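You operate a simulated robot arm through the tools that you are given. There is no shell and no other tool.

You run a simulated robot arm. Do the job below in one go: nothing can be reset, and whatever is moved stays where it is left.

Task
Zero the empty balancer on a fresh run.
Fine: shut the guard, switch on, run it, press zero once, then switch off.

The check looks at the end state, three seconds after you hand in, the way a careful person would. Anything else that was tipped, shoved, dropped, spilled or broken makes it a failure.

Robot
A 7-joint arm with a fingered hand, fixed in place. Base frame: the origin is at the foot of the arm, x ahead of it, y to its left, z up. Lengths are in mm, angles in degrees, forces in N, time in s.
Its first joint turns from -166.0 to 166.0 degrees. Payload 4 kg.
Tool frame: the origin (TCP) lies between the finger pads and is the grasp point; the fingertips stand 30 mm ahead of it; z points along the fingers, y is the line along which they close. Largest opening 104 mm; the body of the gripper starts 35 mm behind the TCP. The gripper is a hand of 4 fingers: y runs from the thumb to the fingers, the wrist lies at [-15, -113, -190] in the tool frame.
Orientation is that of the tool frame in the base frame, as a unit quaternion [x, y, z, w]. With the fingers straight down and the wrist toward the robot, the tool's x, y and z point along [0, 1, 0], [1, 0, 0] and [0, 0, -1] of the base frame.

Tools
- The arm moves only by the tool drive_tool. Its arguments are lists of equal length, an entry for each row: "xyz": the shift along the tool's x, y, z in cm, a list of three; "turn": the turn, a rotation vector about the tool's x, y, z in rad, a list of three. In form: {"xyz": [[x, y, z], ...], "turn": [[wx, wy, wz], ...]}. A call has 1 to 20 rows; each row is the pose to reach, as a shift and turn from the pose commanded when the call began, along the tool's axes at that moment. Rows are played at 5 a second. More than 50 mm and 8.6 degrees between two rows, and nothing of the call is played. A pose out of reach is approached as far as the arm can. The call stops where the force on the tool passes 40 N (or 10 N more than at its start, if that is more) or the arm is blocked; 0.2 s more then pass. In this call time passes only in rows, and 0.2 s behind the last. The reply holds the time, the measured pose of the TCP, the force on the tool along the base axes, the opening and the grip force, in the units named above and with some noise, with the torque about the TCP (base axes, N m) and any sound that the robot's microphone picked up.
- Cameras (640 x 400 px; columns grow to the right, rows downward): "scene" is fixed at [400.6, -505.4, 1644]; the picture's right is [0.05, -1.00, 0.00], its down [-0.97, -0.05, -0.22] and it looks along [0.22, 0.01, -0.97] (base axes); focal length 214 px, centre (320, 200). "wrist" rides on the gripper at [61, -92, -130] in the tool frame; the picture's right is [-0.81, 0.28, -0.52], its down [-0.53, -0.71, 0.46] and it looks along [-0.24, 0.64, 0.72] (tool axes); focal length 275 px, centre (320, 200). There is no depth. A picture from a camera that has moved, and an enlarged one, comes with that camera's place and axes in the base frame and with its lens. The place of the scene camera against the robot may be out by one fixed shift of up to 12 mm in any direction.
- snapshot(camera): a new picture of that camera. No time passes.
- curl_fingers(index, middle, ring, thumb_bend, thumb_turn): sets how far each is bent, from 0 (flat) to 1 (curled in); at 0.3 the hand is open as for a grip, at 0.7 the pads meet at the TCP. One left out holds its place. A second passes; each finger stops where it meets its share of the squeeze, and holds until it gets a number again. It is the only way to open and close the hand. It gives what a move gives, with no picture; readings hold the bend of each and the force on the fingers (four entries, about 0 where the hand has none), thumb and palm. thumb_turn goes from beside the hand (0) to across from the fingers (1), as for a grip.
- enlarge(camera, box): a new picture of the part [left, top, right, bottom] of that camera's present view, enlarged. No time passes.
- close_job(): hands the job in; it is judged then, once.

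Nothing tells you positions but the pictures and the camera data. Unless the task says otherwise, let go and move clear before handing in.

The tools are called after "Emit:" as a command line: name --argument value ..., lists and objects as JSON in quotes. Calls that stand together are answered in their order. drive_tool: Moves the arm, as the interface text tells. Its arguments: {"type":"object","properties":{"xyz":{"type":"array","items":{"type":"array","items":{"type":"number"}}},"turn":{"type":"array","items":{"type":"array","items":{"type":"number"}}}},"required":["xyz","turn"]} The other tools are called the same way: curl_fingers (index, middle, ring, thumb_bend, thumb_turn) moves the fingers one by one; snapshot (camera) takes a picture; enlarge (camera, box) takes an enlarged picture of a part of a camera's view; close_job () hands the job in.

At the start:

```text
clock: 0.0
tcp_pos: [229.1, -464.5, 1195.7]
orientation: [0.708, 0.707, 0.0, -0.001]
ft_force: [0.8, 0.5, -0.2]
ft_torque: [0.0, -0.02, 0.03]
width: 103.6
grip_force: 0.2
shape: jaw
bend: [0.3, 0.3, 0.3, 0.3, 0.98]
finger forces: [0.0, 0.1, 0.0, 0.0, 0.1, 0.0]
```

scene: 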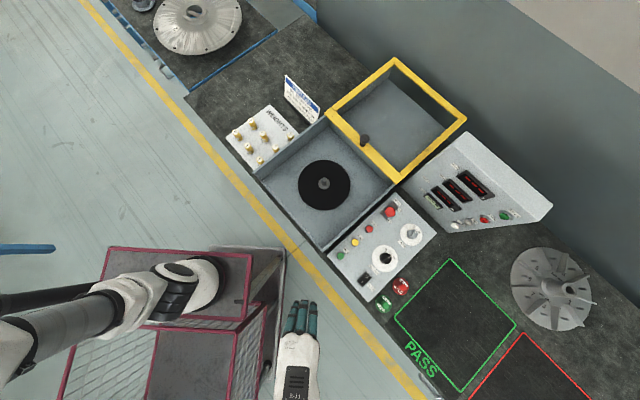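
wrist: 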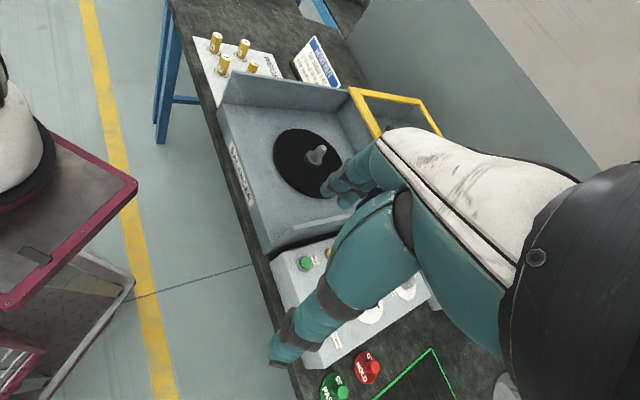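

I see a bench with a balancer: an open yellow-framed guard, a control panel with buttons and a display console. I'll look closer before moving.

Emit:
enlarge --camera "scene" --box '[320, 180, 450, 310]'

Emit:
enlarge --camera "scene" --box '[390, 120, 560, 240]'

Emit:
enlarge --camera "scene" --box '[220, 50, 480, 210]'

Emit:
enlarge --camera "wrist" --box '[180, 20, 460, 240]'

```text
3.08 times, centred on (385, 245) of scene
camera zoom: at [400.6, -505.4, 1644.0], right [0.05, -1.0, 0.0], down [-0.97, -0.05, -0.22], along [0.22, 0.01, -0.97], focal length 660 px, centre (120, 62)
```

zoom: 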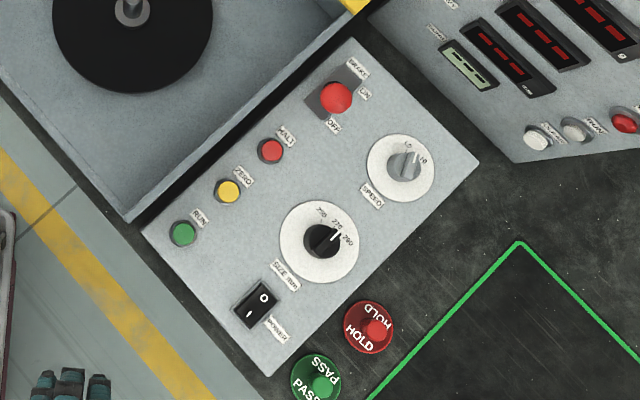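

```text
3.33 times, centred on (475, 180) of scene
camera zoom: at [400.6, -505.4, 1644.0], right [0.05, -1.0, 0.0], down [-0.97, -0.05, -0.22], along [0.22, 0.01, -0.97], focal length 715 px, centre (-197, 267)
```

zoom: 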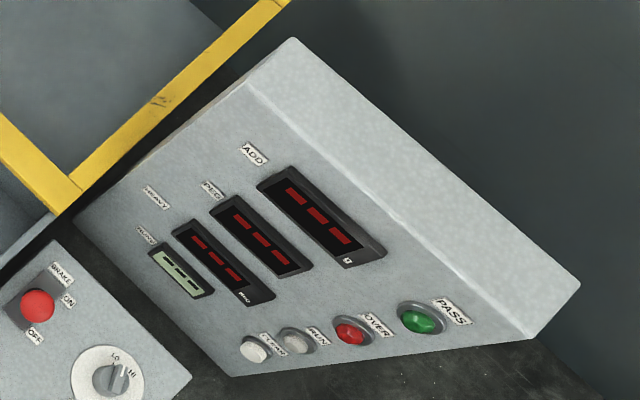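

```text
2.46 times, centred on (350, 130) of scene
camera zoom: at [400.6, -505.4, 1644.0], right [0.05, -1.0, 0.0], down [-0.97, -0.05, -0.22], along [0.22, 0.01, -0.97], focal length 528 px, centre (246, 372)
```

zoom: 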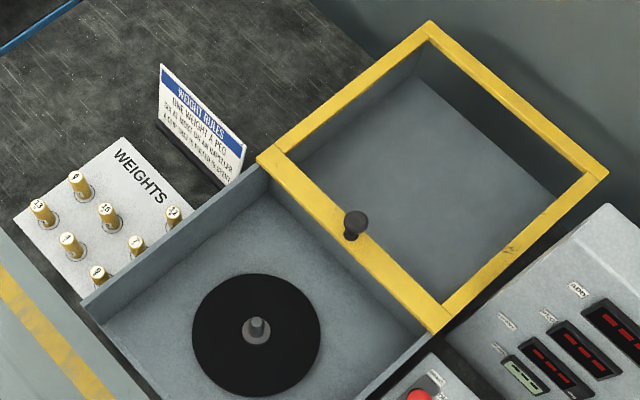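

```text
1.82 times, centred on (320, 130) of wrist
camera zoom: at [137.2, -403.5, 1325.1], right [0.28, -0.81, 0.52], down [-0.71, -0.53, -0.46], along [0.64, -0.24, -0.72], focal length 500 px, centre (320, 327)
```

zoom: 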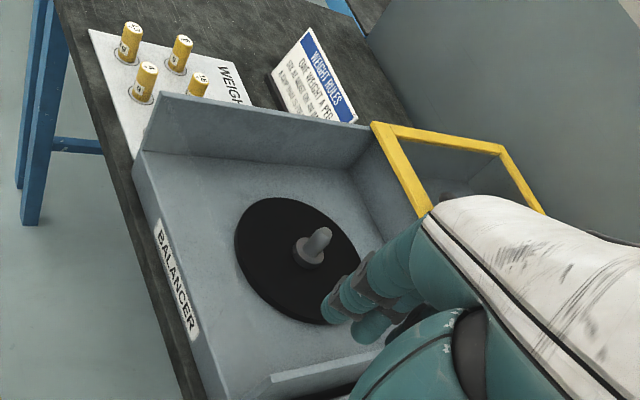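

The guard looks like a yellow sliding frame parked behind the tub with a black knob, and the panel sits in front right at about (400, -715). I'll rotate and shift the arm, staying high, to get a better wrist view.

Emit:
drive_tool --xyz '[[-1.5, 2.5, -0.5], [-3, 5, -1], [-4.5, 7.5, -1.5], [-6, 10, -2], [-7.5, 12.5, -2.5], [-9, 15, -3]]' --turn '[[0, 0, 0.117], [0, 0, 0.233], [0, 0, 0.35], [0, 0, 0.467], [0, 0, 0.583], [0, 0, 0.7]]'

Emit:
snapshot --camera "wrist"

Emit:
snapshot --camera "scene"

```text
clock: 1.4
tcp_pos: [379.4, -554.2, 1228.3]
orientation: [0.907, 0.42, 0.001, 0.002]
ft_force: [0.6, -0.2, 0.2]
ft_torque: [0.03, 0.02, 0.0]
width: 103.6
grip_force: 0.0
shape: jaw
bend: [0.3, 0.3, 0.3, 0.3, 0.98]
finger forces: [0.0, 0.0, 0.1, 0.1, 0.0, 0.1]
```

```text
taken
camera wrist: at [349.1, -448.6, 1356.6], right [-0.31, -0.8, 0.52], down [-0.89, 0.05, -0.46], along [0.33, -0.6, -0.72], focal length 275 px, centre (320, 200)
```

wrist: 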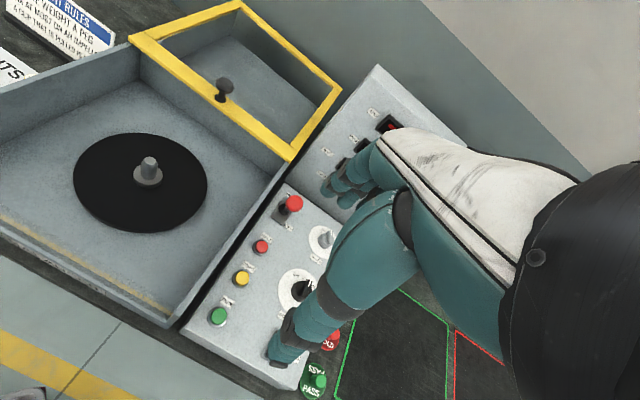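

```text
taken
```

scene: 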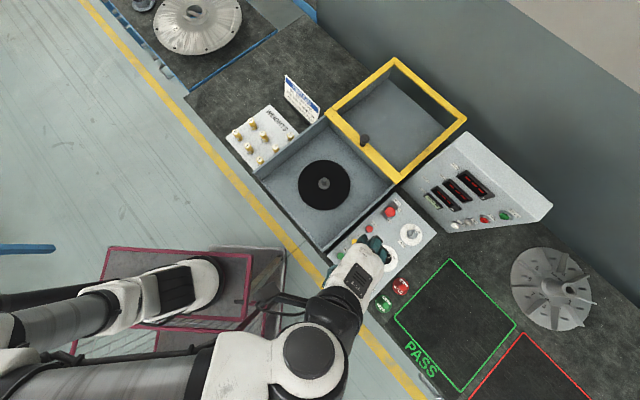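

The wrist view now shows the guard as a flat framed lid behind the tub with a knob on its front bar, plus the panel buttons. I'll enlarge these.

Emit:
enlarge --camera "wrist" --box '[110, 0, 360, 160]'

Emit:
enlarge --camera "wrist" --box '[180, 160, 380, 400]'

Emit:
enlarge --camera "wrist" --box '[0, 0, 120, 80]'

Emit:
enlarge --camera "wrist" --box '[240, 100, 480, 400]'

```text
2.50 times, centred on (235, 80) of wrist
camera zoom: at [349.1, -448.6, 1356.6], right [-0.31, -0.8, 0.52], down [-0.89, 0.05, -0.46], along [0.33, -0.6, -0.72], focal length 688 px, centre (532, 500)
```

zoom: 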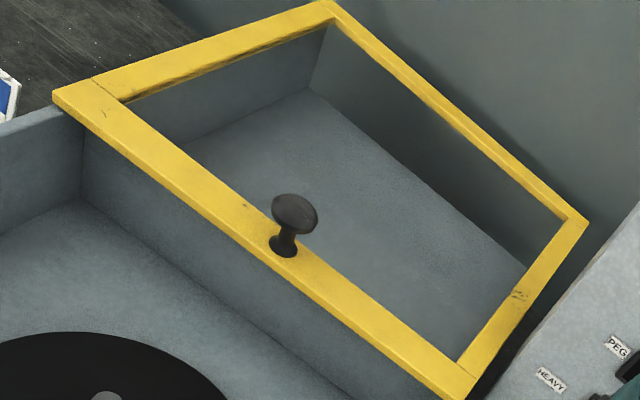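

```text
1.67 times, centred on (280, 280) of wrist
camera zoom: at [349.1, -448.6, 1356.6], right [-0.31, -0.8, 0.52], down [-0.89, 0.05, -0.46], along [0.33, -0.6, -0.72], focal length 459 px, centre (387, 67)
```

zoom: 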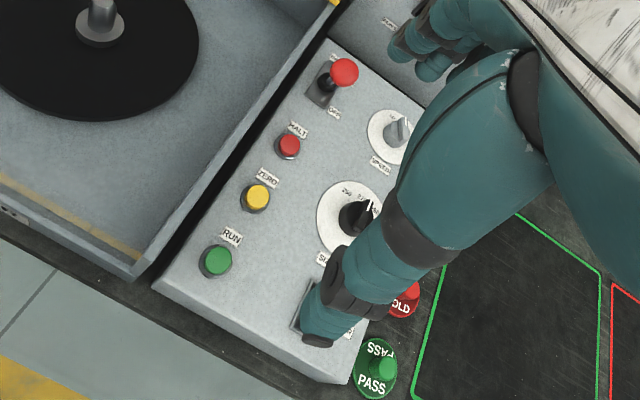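

```text
5.00 times, centred on (60, 40) of wrist
camera zoom: at [349.1, -448.6, 1356.6], right [-0.31, -0.8, 0.52], down [-0.89, 0.05, -0.46], along [0.33, -0.6, -0.72], focal length 1376 px, centre (1620, 1000)
```

zoom: 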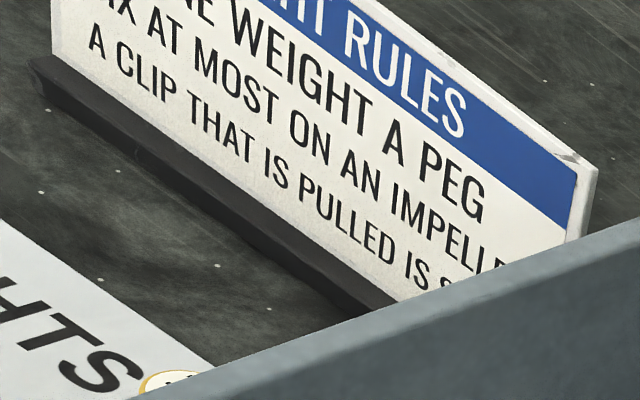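

```text
1.33 times, centred on (360, 250) of wrist
camera zoom: at [349.1, -448.6, 1356.6], right [-0.31, -0.8, 0.52], down [-0.89, 0.05, -0.46], along [0.33, -0.6, -0.72], focal length 367 px, centre (267, 133)
```

zoom: 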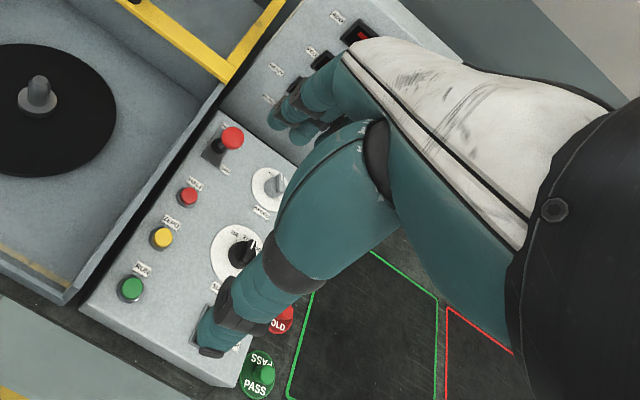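

Frame corners triangulate to a horizontal square of about 360 mm at z ≈ 945, turned 45°. The knob is near (769, -629), so the guard should slide along (-0.71, 0.71). I'll move closer, above the tub, with the tool lined up at 45°.

Emit:
drive_tool --xyz '[[2.5, 2.8, 1.2], [5.1, 5.5, 2.5], [7.6, 8.3, 3.7], [10.2, 11.1, 5], [12.7, 13.9, 6.2], [15.3, 16.6, 7.5], [17.8, 19.4, 8.7], [20.4, 22.2, 10]]' --turn '[[0, 0, 0.01], [0, 0, 0.02], [0, 0, 0.03], [0, 0, 0.04], [0, 0, 0.05], [0, 0, 0.06], [0, 0, 0.07], [0, 0, 0.082]]'

Emit:
snapshot --camera "wrist"

Emit:
snapshot --camera "scene"

```text
clock: 3.2
tcp_pos: [677.6, -540.8, 1124.9]
orientation: [0.923, 0.384, 0.0, 0.0]
ft_force: [-0.8, -0.7, -0.1]
ft_torque: [0.02, -0.01, -0.02]
width: 103.9
grip_force: 0.0
shape: jaw
bend: [0.3, 0.3, 0.3, 0.3, 0.98]
finger forces: [0.0, 0.0, 0.0, 0.1, 0.0, 0.0]
```

```text
taken
camera wrist: at [656.8, -432.3, 1253.5], right [-0.38, -0.77, 0.52], down [-0.88, 0.13, -0.46], along [0.29, -0.63, -0.72], focal length 275 px, centre (320, 200)
```

wrist: 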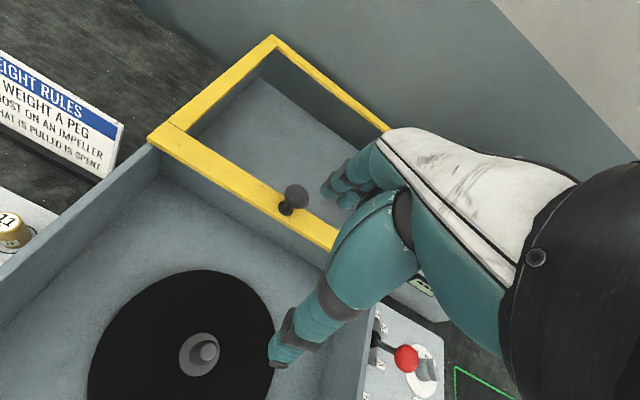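

```text
taken
```

scene: 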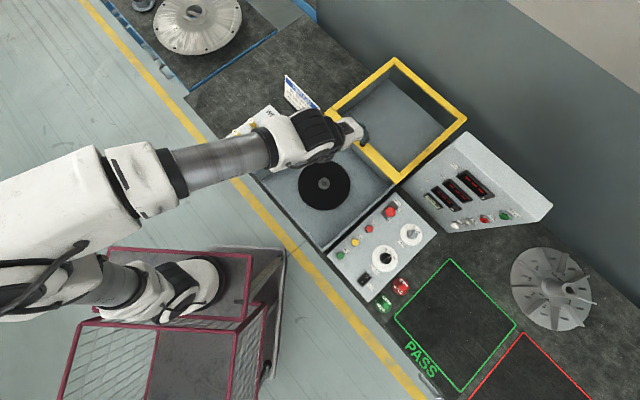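

Emit:
enlarge --camera "wrist" --box '[140, 30, 400, 250]'

Emit:
enlarge --camera "wrist" --box '[340, 290, 460, 400]'

```text
1.82 times, centred on (270, 140) of wrist
camera zoom: at [656.8, -432.3, 1253.5], right [-0.38, -0.77, 0.52], down [-0.88, 0.13, -0.46], along [0.29, -0.63, -0.72], focal length 500 px, centre (411, 309)
```

zoom: 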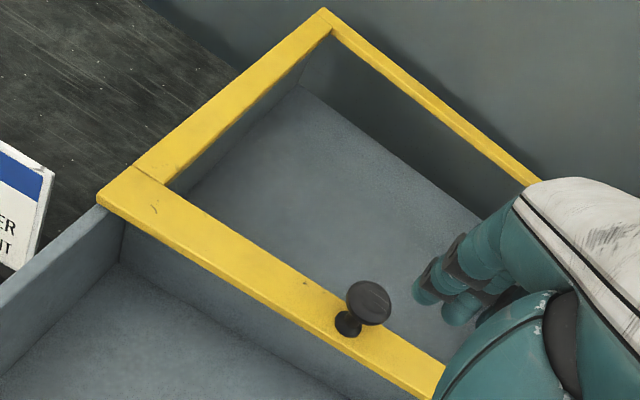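

```text
3.64 times, centred on (400, 345) of wrist
camera zoom: at [656.8, -432.3, 1253.5], right [-0.38, -0.77, 0.52], down [-0.88, 0.13, -0.46], along [0.29, -0.63, -0.72], focal length 1001 px, centre (29, -327)
```

zoom: 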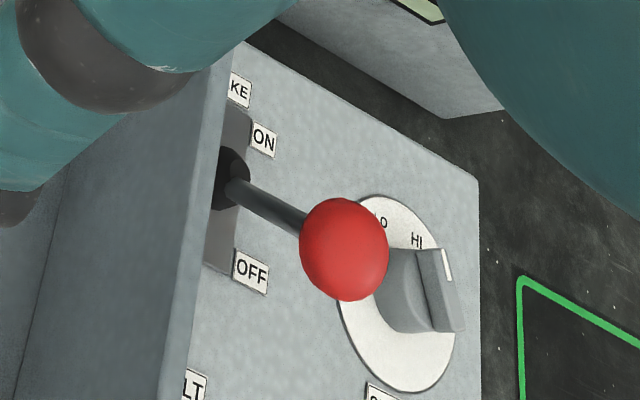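

The knob's disc is at about (772, -628, 991) with its base on the frame at z ≈ 950. I'll put the fingers just behind it, staying high first, and check.

Emit:
drive_tool --xyz '[[0.1, 2.7, 1.6], [0.2, 5.4, 3.2], [0.4, 8.0, 4.8], [0.5, 10.6, 6.5]]' --turn '[[0, 0, 0], [0, 0, 0], [0, 0, 0], [0, 0, 0]]'

Emit:
snapshot --camera "wrist"

Emit:
enlarge --camera "scene" --box '[280, 60, 480, 210]'

```text
clock: 4.2
tcp_pos: [760.5, -612.1, 1064.4]
orientation: [0.923, 0.385, 0.0, 0.0]
ft_force: [-0.6, -0.6, 0.9]
ft_torque: [-0.03, -0.03, -0.02]
width: 103.5
grip_force: 0.0
shape: jaw
bend: [0.3, 0.3, 0.3, 0.3, 0.98]
finger forces: [0.0, 0.0, 0.0, 0.1, 0.1, 0.1]
```

```text
taken
camera wrist: at [738.0, -504.5, 1192.7], right [-0.38, -0.77, 0.52], down [-0.88, 0.12, -0.46], along [0.29, -0.63, -0.72], focal length 275 px, centre (320, 200)
```

wrist: 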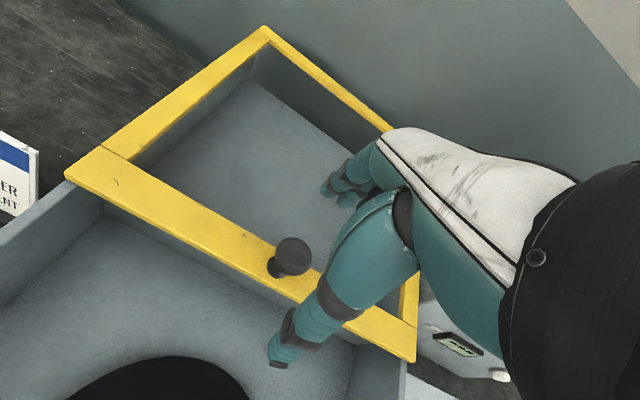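

```text
2.67 times, centred on (380, 135) of scene
camera zoom: at [400.6, -505.4, 1644.0], right [0.05, -1.0, 0.0], down [-0.97, -0.05, -0.22], along [0.22, 0.01, -0.97], focal length 572 px, centre (160, 373)
```

zoom: 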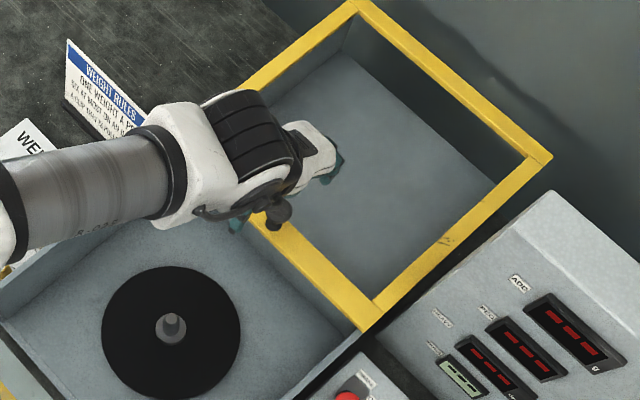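

Hand and knob line up laterally, and the fingers sit about 15 mm behind the knob. I'll lower straight down so the fingertips hang behind it, still above the frame.

Emit:
drive_tool --xyz '[[0, 0.1, 1.7], [0, 0.2, 3.4], [0, 0.3, 5.0], [0, 0.3, 6.6]]' --turn '[[0, 0, 0], [0, 0, 0], [0, 0, 0], [0, 0, 0]]'

Emit:
snapshot --camera "wrist"

Emit:
enlarge --camera "scene" --box '[280, 60, 480, 210]'

```text
clock: 5.2
tcp_pos: [760.1, -614.3, 996.5]
orientation: [0.923, 0.384, 0.0, 0.0]
ft_force: [-0.1, 0.3, 0.0]
ft_torque: [0.0, -0.01, -0.05]
width: 103.9
grip_force: 0.1
shape: jaw
bend: [0.3, 0.3, 0.3, 0.3, 0.98]
finger forces: [0.0, 0.0, 0.1, 0.0, 0.0, 0.1]
```

```text
taken
camera wrist: at [738.2, -507.6, 1125.5], right [-0.38, -0.77, 0.52], down [-0.88, 0.12, -0.46], along [0.29, -0.63, -0.72], focal length 275 px, centre (320, 200)
```

wrist: 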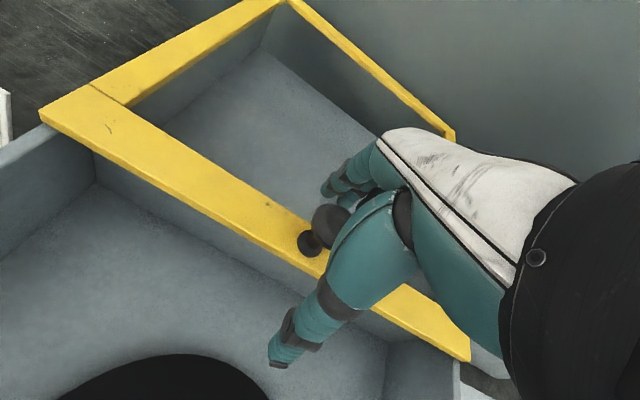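

```text
2.67 times, centred on (380, 135) of scene
camera zoom: at [400.6, -505.4, 1644.0], right [0.05, -1.0, 0.0], down [-0.97, -0.05, -0.22], along [0.22, 0.01, -0.97], focal length 572 px, centre (160, 373)
```

zoom: 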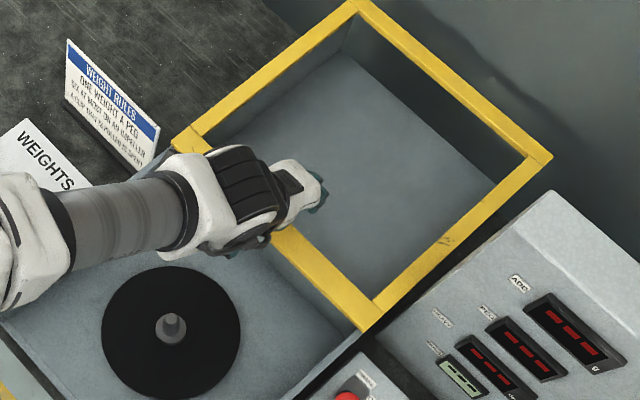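

The knob now sits between thumb and fingers. I'll pull toward the front in small steps and watch the force.

Emit:
drive_tool --xyz '[[0, -1, 0], [0, -2, 0], [0, -3, 0], [0, -4, 0], [0, -5, 0], [0, -6, 0], [0, -7, 0], [0, -8, 0]]' --turn '[[0, 0, 0], [0, 0, 0], [0, 0, 0], [0, 0, 0], [0, 0, 0], [0, 0, 0], [0, 0, 0], [0, 0, 0]]'

Emit:
snapshot --camera "wrist"

Emit:
snapshot --camera "scene"

```text
clock: 7.0
tcp_pos: [705.5, -556.9, 994.1]
orientation: [0.923, 0.384, 0.0, 0.001]
ft_force: [0.2, 0.0, 1.5]
ft_torque: [-0.04, -0.05, 0.0]
width: 103.9
grip_force: 0.0
shape: jaw
bend: [0.3, 0.3, 0.3, 0.3, 0.98]
finger forces: [0.9, 0.1, 0.0, 0.0, 0.1, 0.0]
```

```text
taken
camera wrist: at [683.7, -449.8, 1123.0], right [-0.38, -0.77, 0.52], down [-0.88, 0.13, -0.45], along [0.29, -0.63, -0.73], focal length 275 px, centre (320, 200)
```

wrist: 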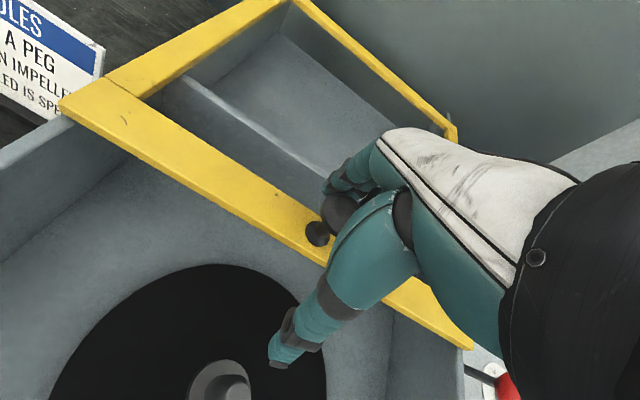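

```text
taken
```

scene: 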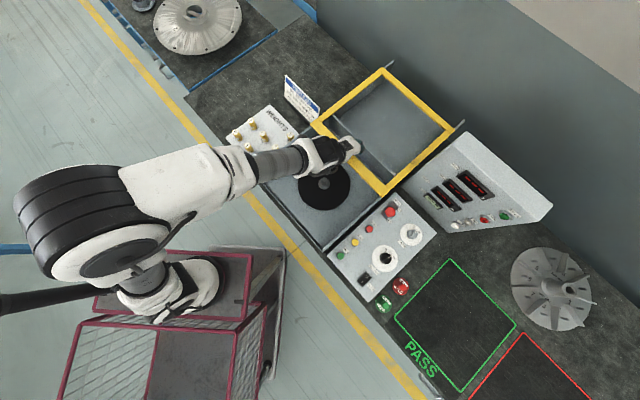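

The guard slides freely. I'll keep pulling.

Emit:
drive_tool --xyz '[[0, -1.2, 0], [0, -2.4, 0], [0, -3.6, 0], [0, -4.8, 0], [0, -6, 0], [0, -7.2, 0], [0, -8.4, 0], [0, -9.6, 0], [0, -10.8, 0], [0, -12, 0], [0, -13.2, 0], [0, -14.4, 0], [0, -15.6, 0], [0, -16.8, 0], [0, -18, 0], [0, -19.2, 0], [0, -20.4, 0]]' --turn '[[0, 0, 0], [0, 0, 0], [0, 0, 0], [0, 0, 0], [0, 0, 0], [0, 0, 0], [0, 0, 0], [0, 0, 0], [0, 0, 0], [0, 0, 0], [0, 0, 0], [0, 0, 0], [0, 0, 0], [0, 0, 0], [0, 0, 0], [0, 0, 0], [0, 0, 0]]'

Emit:
snapshot --camera "wrist"

Emit:
snapshot --camera "scene"

```text
clock: 10.6
tcp_pos: [560.9, -413.7, 996.5]
orientation: [0.923, 0.384, 0.0, 0.0]
ft_force: [0.0, -1.1, 1.0]
ft_torque: [-0.04, -0.03, 0.01]
width: 103.8
grip_force: 0.1
shape: jaw
bend: [0.3, 0.3, 0.3, 0.3, 0.98]
finger forces: [0.8, 0.0, 0.0, 0.1, 0.0, 0.0]
```

```text
taken
camera wrist: at [538.3, -305.7, 1124.4], right [-0.38, -0.77, 0.52], down [-0.88, 0.12, -0.46], along [0.29, -0.63, -0.72], focal length 275 px, centre (320, 200)
```

wrist: 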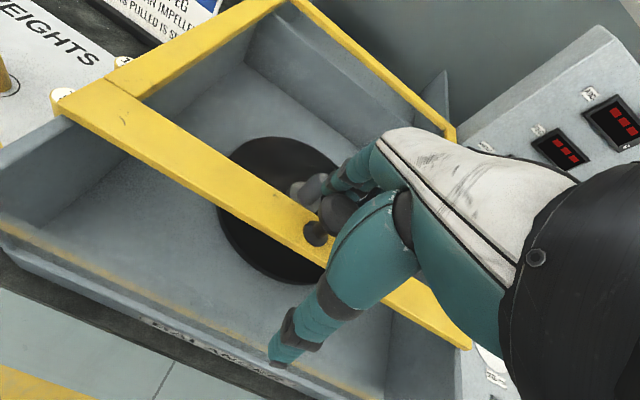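

```text
taken
```

scene: 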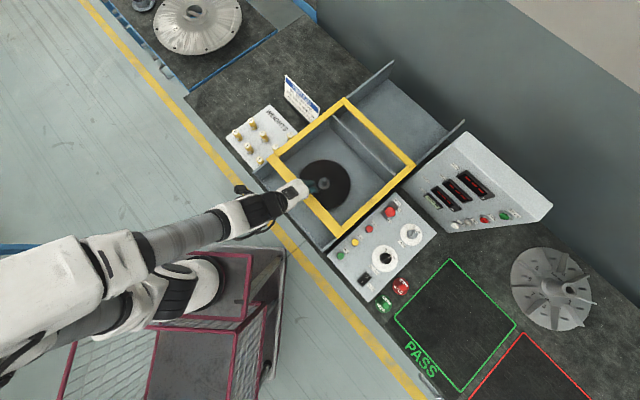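

About 80–90 mm remain to the tub's front edge. I'll continue slowly until it stops.

Emit:
drive_tool --xyz '[[0, -0.8, 0], [0, -1.6, 0], [0, -2.4, 0], [0, -3.2, 0], [0, -4, 0], [0, -4.6, 0], [0, -5.2, 0], [0, -5.8, 0], [0, -6.4, 0], [0, -7, 0], [0, -7.4, 0], [0, -7.8, 0], [0, -8.2, 0], [0, -8.6, 0], [0, -9, 0], [0, -9.4, 0], [0, -9.8, 0], [0, -10.2, 0]]' --turn '[[0, 0, 0], [0, 0, 0], [0, 0, 0], [0, 0, 0], [0, 0, 0], [0, 0, 0], [0, 0, 0], [0, 0, 0], [0, 0, 0], [0, 0, 0], [0, 0, 0], [0, 0, 0], [0, 0, 0], [0, 0, 0], [0, 0, 0], [0, 0, 0], [0, 0, 0], [0, 0, 0]]'

Emit:
snapshot --camera "wrist"

Emit:
snapshot --camera "scene"

```text
clock: 14.4
tcp_pos: [535.9, -390.7, 995.3]
orientation: [0.923, 0.385, 0.001, 0.001]
ft_force: [1.5, 0.8, 0.2]
ft_torque: [0.02, 0.02, 0.05]
width: 103.7
grip_force: 0.1
shape: jaw
bend: [0.3, 0.3, 0.3, 0.3, 0.98]
finger forces: [0.8, 0.0, 0.1, 0.0, 0.0, 0.0]
out of reach, approached as far as the arm can: row 5, 6, 7, 8, 9, 10, 11, 12, 13, 14, 15, 16, 17, 18
```

```text
taken
camera wrist: at [513.3, -282.5, 1124.6], right [-0.38, -0.77, 0.52], down [-0.88, 0.12, -0.46], along [0.29, -0.63, -0.72], focal length 275 px, centre (320, 200)
```

wrist: 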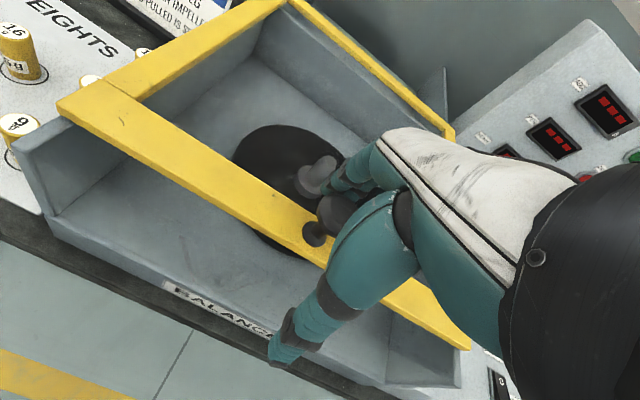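

```text
taken
```

scene: 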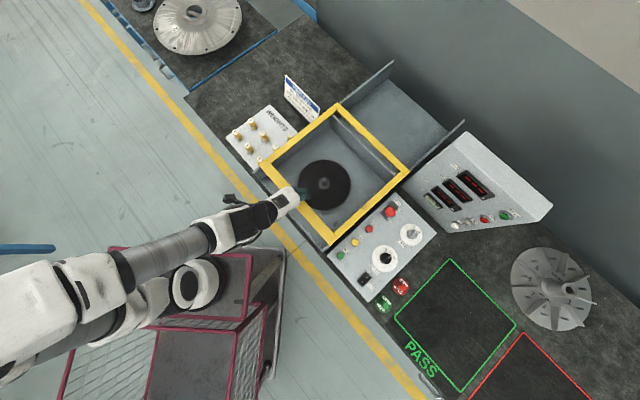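

The guard moved easily but the arm reports it can't go further in this pose; about 50–60 mm remain. I'll try a small yaw change to see what frees it.

Emit:
drive_tool --xyz '[[0, 0, 0], [0, 0, 0], [0, 0, 0], [0, 0, 0]]' --turn '[[0, 0, -0.05], [0, 0, -0.1], [0, 0, -0.15], [0, 0, -0.2]]'

Emit:
snapshot --camera "wrist"

```text
clock: 15.4
tcp_pos: [535.6, -392.4, 996.1]
orientation: [0.88, 0.475, 0.0, 0.0]
ft_force: [-1.4, -0.4, -0.7]
ft_torque: [-0.04, -0.02, 0.02]
width: 103.8
grip_force: 0.0
shape: jaw
bend: [0.3, 0.3, 0.3, 0.3, 0.98]
finger forces: [0.0, 0.1, 0.1, 0.0, 0.0, 0.1]
```

```text
taken
camera wrist: at [492.4, -292.1, 1126.4], right [-0.21, -0.83, 0.52], down [-0.89, -0.05, -0.46], along [0.4, -0.56, -0.73], focal length 275 px, centre (320, 200)
```

wrist: 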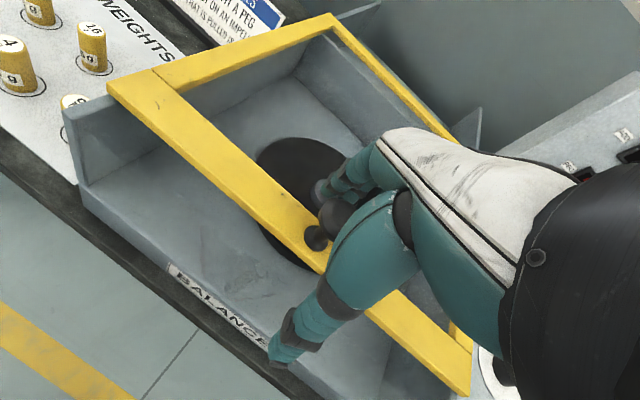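

That orientation works. I'll keep pulling along the slide direction in this new frame.

Emit:
drive_tool --xyz '[[0.2, -0.98, 0], [0.4, -1.96, 0], [0.61, -2.94, 0], [0.81, -3.92, 0], [1.0, -4.9, 0], [1.1, -5.4, 0], [1.22, -5.87, 0], [1.32, -6.36, 0], [1.42, -6.85, 0]]' --turn '[[0, 0, 0], [0, 0, 0], [0, 0, 0], [0, 0, 0], [0, 0, 0], [0, 0, 0], [0, 0, 0], [0, 0, 0], [0, 0, 0]]'

Emit:
snapshot --camera "wrist"

Emit:
snapshot --camera "scene"

```text
clock: 17.4
tcp_pos: [502.7, -374.4, 1017.6]
orientation: [0.88, 0.475, -0.001, 0.0]
ft_force: [-0.1, -0.5, -1.1]
ft_torque: [0.0, 0.03, 0.02]
width: 103.8
grip_force: 0.0
shape: jaw
bend: [0.3, 0.3, 0.3, 0.3, 0.98]
finger forces: [0.1, 0.1, 0.0, 0.0, 0.1, 0.1]
out of reach, approached as far as the arm can: row 3, 4, 5, 6, 7, 8, 9
```

```text
taken
camera wrist: at [460.0, -274.1, 1146.4], right [-0.22, -0.83, 0.52], down [-0.89, -0.05, -0.45], along [0.4, -0.56, -0.73], focal length 275 px, centre (320, 200)
```

wrist: 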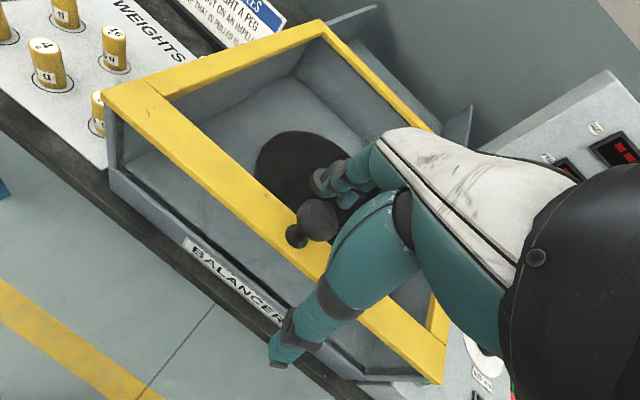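

```text
taken
```

scene: 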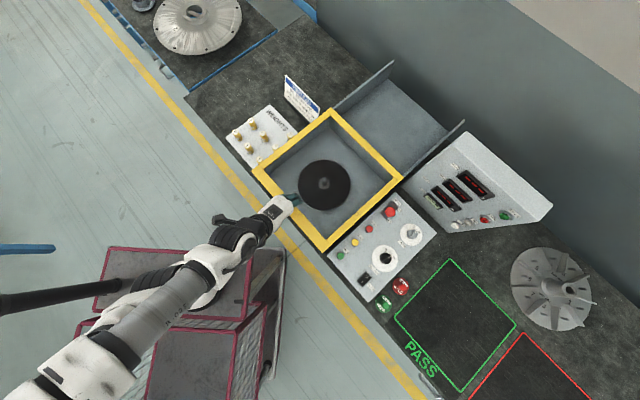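

The hand rode up and the pull ended with the guard almost shut. I'll check how far it has to go.

Emit:
enlarge --camera "wrist" --box '[80, 20, 460, 400]'

Emit:
enlarge --camera "scene" --box '[235, 95, 415, 260]'

```text
1.05 times, centred on (270, 210) of wrist (not enlarged: the box is as wide or as high as the picture)
camera zoom: at [460.0, -274.1, 1146.4], right [-0.22, -0.83, 0.52], down [-0.89, -0.05, -0.45], along [0.4, -0.56, -0.73], focal length 290 px, centre (373, 190)
```

zoom: 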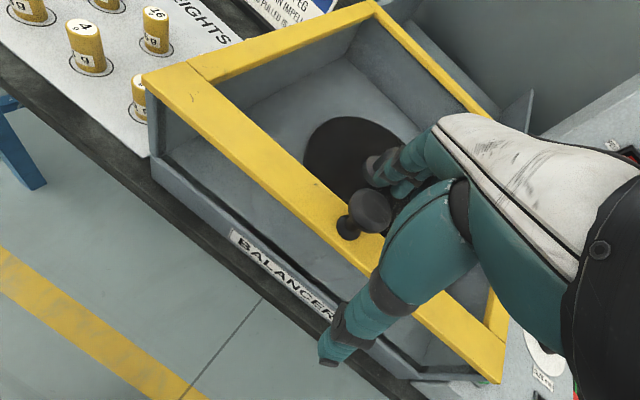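

```text
2.42 times, centred on (325, 178) of scene
camera zoom: at [400.6, -505.4, 1644.0], right [0.05, -1.0, 0.0], down [-0.97, -0.05, -0.22], along [0.22, 0.01, -0.97], focal length 520 px, centre (308, 254)
```

zoom: 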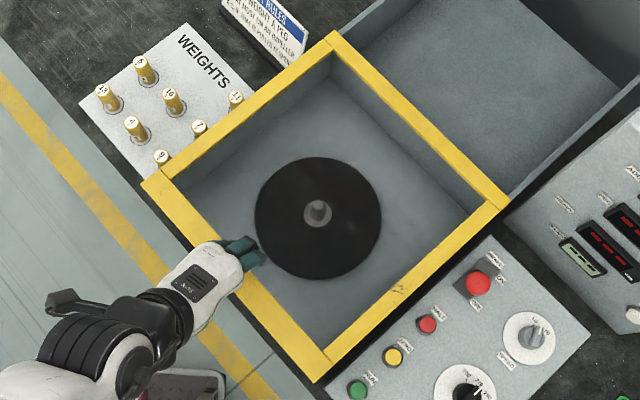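

The guard looks within a few millimetres of closed, but I want to confirm it's at its stop. I'll lift, tilt the fingers toward the robot to free up the arm, and come down behind the knob again.

Emit:
drive_tool --xyz '[[0, 1.5, -3], [0.4, 2.6, -6], [0.4, 2.6, -6], [0.4, 2.6, -6], [0.4, 2.6, -6], [0.4, 2.6, -6], [0.4, 2.6, -6]]' --turn '[[0, 0, 0], [0, 0, 0], [0.1, 0, 0], [0.2, 0, 0], [0.3, 0, 0], [0.4, 0, 0], [0.5, 0, 0]]'

Emit:
snapshot --camera "wrist"

Emit:
snapshot --camera "scene"

```text
clock: 19.0
tcp_pos: [530.6, -386.8, 1079.9]
orientation: [0.852, 0.46, -0.118, -0.219]
ft_force: [-0.3, 0.6, -0.1]
ft_torque: [0.0, -0.07, -0.01]
width: 103.9
grip_force: 0.0
shape: jaw
bend: [0.3, 0.3, 0.3, 0.3, 0.98]
finger forces: [0.0, 0.0, 0.0, 0.1, 0.0, 0.0]
```

```text
taken
camera wrist: at [549.3, -327.2, 1236.4], right [-0.04, -0.95, 0.32], down [-1.0, 0.02, -0.06], along [0.05, -0.32, -0.95], focal length 275 px, centre (320, 200)
```

wrist: 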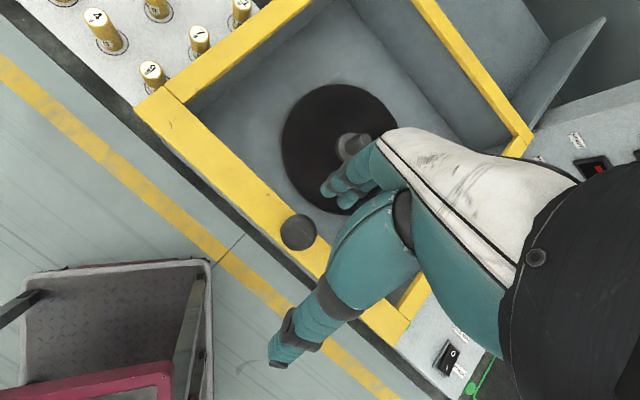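

```text
taken
```

scene: 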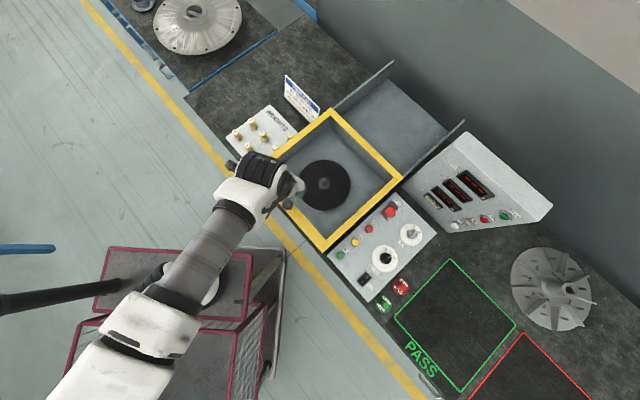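

The tilted pose works and the knob is right under the TCP, at about (533, -388). I'll lower so the fingertips sit behind it.

Emit:
drive_tool --xyz '[[0, 0.8, 1.45], [0, 1.6, 2.9], [0, 2.4, 4.3], [0, 3.0, 5.5]]' --turn '[[0, 0, 0], [0, 0, 0], [0, 0, 0], [0, 0, 0]]'

Emit:
snapshot --camera "wrist"

```text
clock: 20.0
tcp_pos: [531.7, -387.5, 1015.6]
orientation: [0.853, 0.46, -0.117, -0.217]
ft_force: [-0.6, -0.2, 0.4]
ft_torque: [-0.02, 0.03, 0.01]
width: 104.0
grip_force: 0.0
shape: jaw
bend: [0.3, 0.3, 0.3, 0.3, 0.98]
finger forces: [0.1, 0.0, 0.1, 0.1, 0.0, 0.1]
```

```text
taken
camera wrist: at [549.7, -326.9, 1173.3], right [-0.04, -0.95, 0.32], down [-1.0, 0.02, -0.06], along [0.05, -0.32, -0.94], focal length 275 px, centre (320, 200)
```

wrist: 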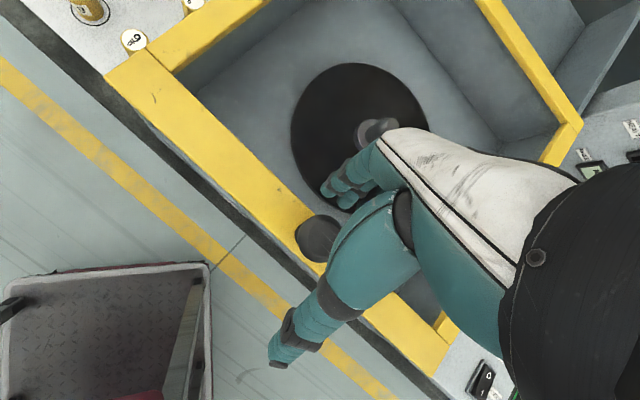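

I'll pull the last bit along the slide direction in small steps.

Emit:
drive_tool --xyz '[[0.1, -0.43, 0.23], [0.2, -0.86, 0.47], [0.3, -1.29, 0.7], [0.41, -1.72, 0.94], [0.51, -2.15, 1.17], [0.61, -2.58, 1.41], [0.71, -3.0, 1.64], [0.81, -3.44, 1.88]]' --turn '[[0, 0, 0], [0, 0, 0], [0, 0, 0], [0, 0, 0], [0, 0, 0], [0, 0, 0], [0, 0, 0], [0, 0, 0]]'

Emit:
snapshot --camera "wrist"

Emit:
enlarge --camera "scene" --box '[235, 95, 415, 260]'

```text
clock: 21.8
tcp_pos: [504.2, -360.6, 1016.2]
orientation: [0.853, 0.46, -0.117, -0.217]
ft_force: [17.3, -13.7, 8.1]
ft_torque: [-0.78, -0.92, -0.05]
width: 104.0
grip_force: 0.1
shape: jaw
bend: [0.23, 0.29, 0.29, 0.3, 0.98]
finger forces: [11.3, 7.2, 1.0, 0.0, 0.0, 0.0]
```

```text
taken
camera wrist: at [522.5, -300.2, 1172.8], right [-0.04, -0.95, 0.32], down [-1.0, 0.02, -0.06], along [0.05, -0.33, -0.94], focal length 275 px, centre (320, 200)
```

wrist: 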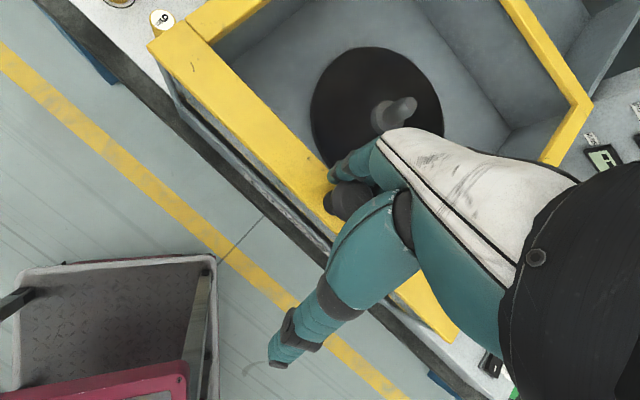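

```text
2.42 times, centred on (325, 178) of scene
camera zoom: at [400.6, -505.4, 1644.0], right [0.05, -1.0, 0.0], down [-0.97, -0.05, -0.22], along [0.22, 0.01, -0.97], focal length 520 px, centre (308, 254)
```

zoom: 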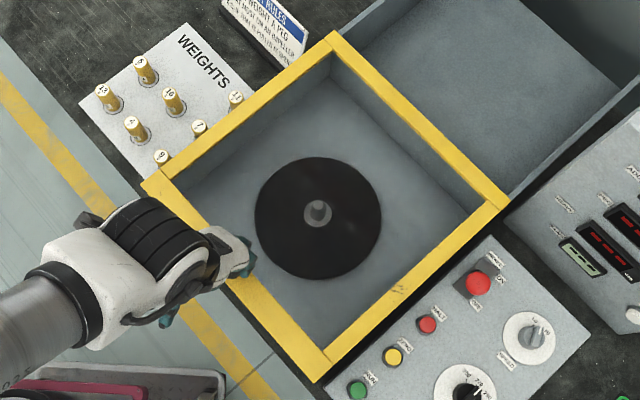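

The guard didn't move under about 24 N, so it is at its closed stop. I'll back off the knob and lift clear.

Emit:
drive_tool --xyz '[[-0.2, 0.86, -0.47], [-0.4, 1.72, -0.94], [-0.4, 0.3, -3.6], [-0.4, -1.2, -6.2], [-0.4, -2.6, -8.8], [-0.4, -4, -11.4]]' --turn '[[0, 0, 0], [0, 0, 0], [0, 0, 0], [0, 0, 0], [0, 0, 0], [0, 0, 0]]'

Emit:
snapshot --camera "scene"

Emit:
snapshot --camera "wrist"

```text
clock: 23.2
tcp_pos: [514.2, -375.4, 1134.8]
orientation: [0.853, 0.46, -0.118, -0.218]
ft_force: [0.3, 0.3, -0.4]
ft_torque: [0.02, -0.02, -0.01]
width: 104.0
grip_force: 0.0
shape: jaw
bend: [0.3, 0.3, 0.3, 0.3, 0.98]
finger forces: [0.2, 0.0, 0.0, 0.1, 0.1, 0.0]
```

```text
taken
```

scene: 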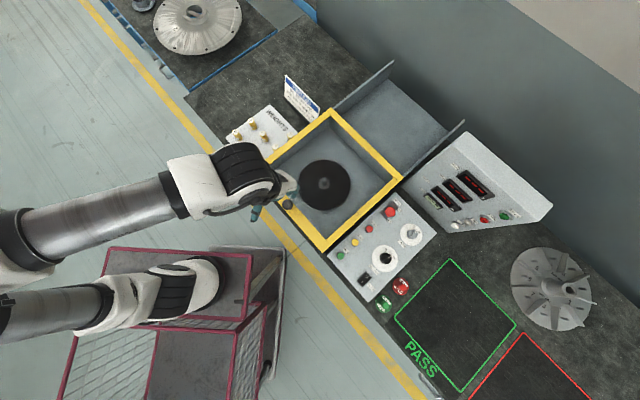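

```text
taken
camera wrist: at [532.9, -315.0, 1292.6], right [-0.04, -0.95, 0.32], down [-1.0, 0.02, -0.06], along [0.05, -0.32, -0.95], focal length 275 px, centre (320, 200)
```

wrist: 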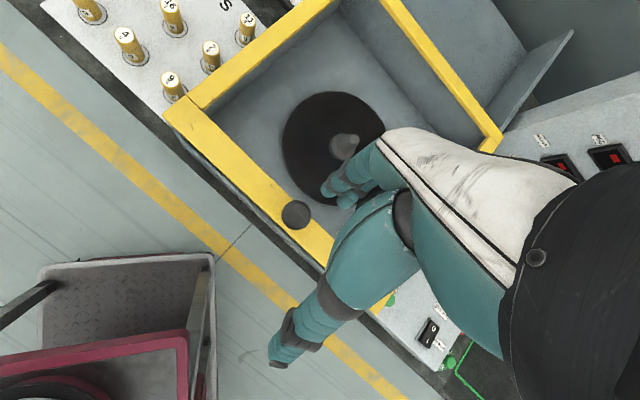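

The guard is shut and the hand is clear. Next I'll move over beside the panel and look down at the controls.

Emit:
drive_tool --xyz '[[-4.27, 0.26, -0.3], [-8.55, 0.52, -0.6], [-12.8, 0.78, -0.9], [-17.1, 1.04, -1.2], [-21.4, 1.3, -1.5], [-25.6, 1.55, -1.8], [-29.9, 1.8, -2.1], [-34.2, 2.1, -2.4], [-38.5, 2.3, -2.7], [-42.7, 2.6, -3], [-47, 2.85, -3.26]]' --turn '[[0, 0, 0], [0, 0, 0], [0, 0, 0], [0, 0, 0], [0, 0, 0], [0, 0, 0], [0, 0, 0], [0, 0, 0], [0, 0, 0], [0, 0, 0], [0, 0, 0]]'

Emit:
snapshot --camera "wrist"

Emit:
snapshot --camera "scene"

```text
clock: 25.6
tcp_pos: [291.0, -789.3, 1152.3]
orientation: [0.852, 0.461, -0.117, -0.217]
ft_force: [1.2, -0.3, 0.5]
ft_torque: [-0.05, 0.0, 0.0]
width: 104.1
grip_force: 0.0
shape: jaw
bend: [0.3, 0.3, 0.3, 0.3, 0.98]
finger forces: [0.0, 0.0, 0.1, 0.1, 0.0, 0.0]
```

```text
taken
camera wrist: at [309.1, -729.1, 1308.6], right [-0.04, -0.95, 0.32], down [-1.0, 0.02, -0.06], along [0.05, -0.32, -0.94], focal length 275 px, centre (320, 200)
```

wrist: 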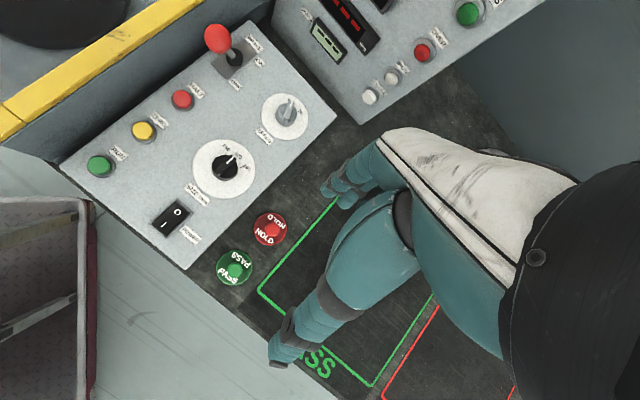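

```text
taken
```

scene: 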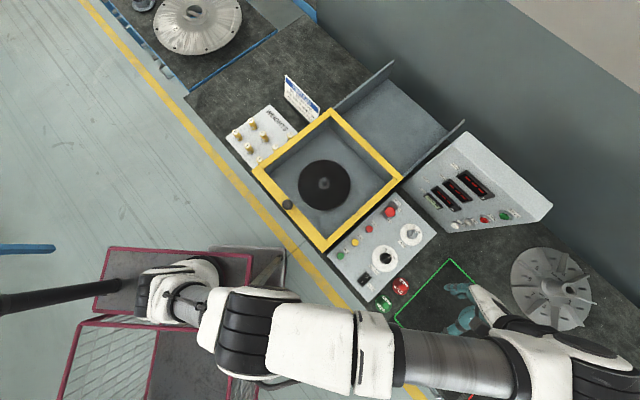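

Emit:
enlarge --camera "wrist" --box '[60, 10, 340, 270]'

Emit:
enlarge --camera "wrist" --box '[190, 10, 310, 140]'

Emit:
enlarge --camera "wrist" --box '[140, 120, 280, 270]'

Emit:
enlarge --camera "wrist" --box '[280, 0, 500, 120]'

```text
1.54 times, centred on (200, 140) of wrist
camera zoom: at [309.1, -729.1, 1308.6], right [-0.04, -0.95, 0.32], down [-1.0, 0.02, -0.06], along [0.05, -0.32, -0.94], focal length 424 px, centre (505, 292)
```

zoom: 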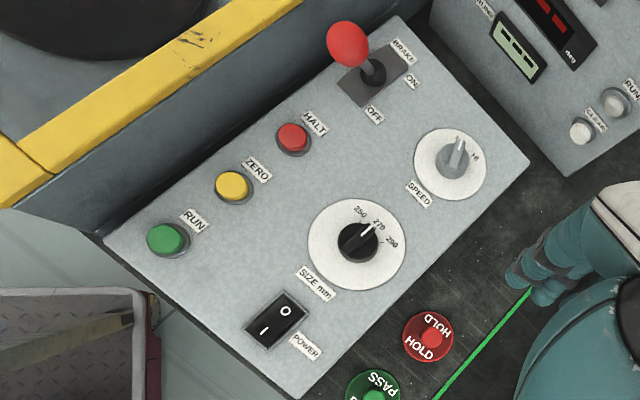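

```text
3.08 times, centred on (250, 75) of wrist
camera zoom: at [309.1, -729.1, 1308.6], right [-0.04, -0.95, 0.32], down [-1.0, 0.02, -0.06], along [0.05, -0.32, -0.94], focal length 847 px, centre (535, 585)
```

zoom: 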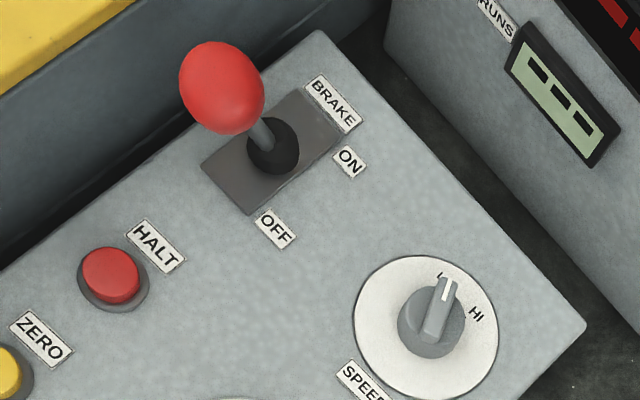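

```text
2.67 times, centred on (210, 195) of wrist
camera zoom: at [309.1, -729.1, 1308.6], right [-0.04, -0.95, 0.32], down [-1.0, 0.02, -0.06], along [0.05, -0.32, -0.94], focal length 734 px, centre (613, 213)
```

zoom: 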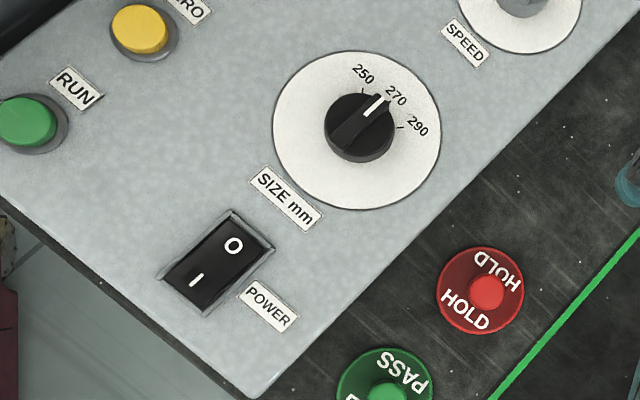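

```text
2.91 times, centred on (390, 60) of wrist
camera zoom: at [309.1, -729.1, 1308.6], right [-0.04, -0.95, 0.32], down [-1.0, 0.02, -0.06], along [0.05, -0.32, -0.94], focal length 801 px, centre (116, 607)
```

zoom: 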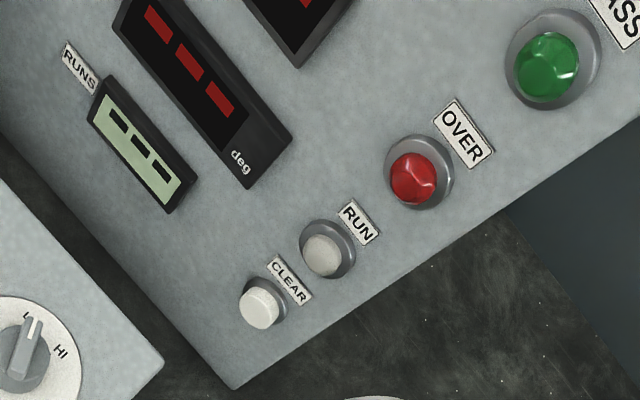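

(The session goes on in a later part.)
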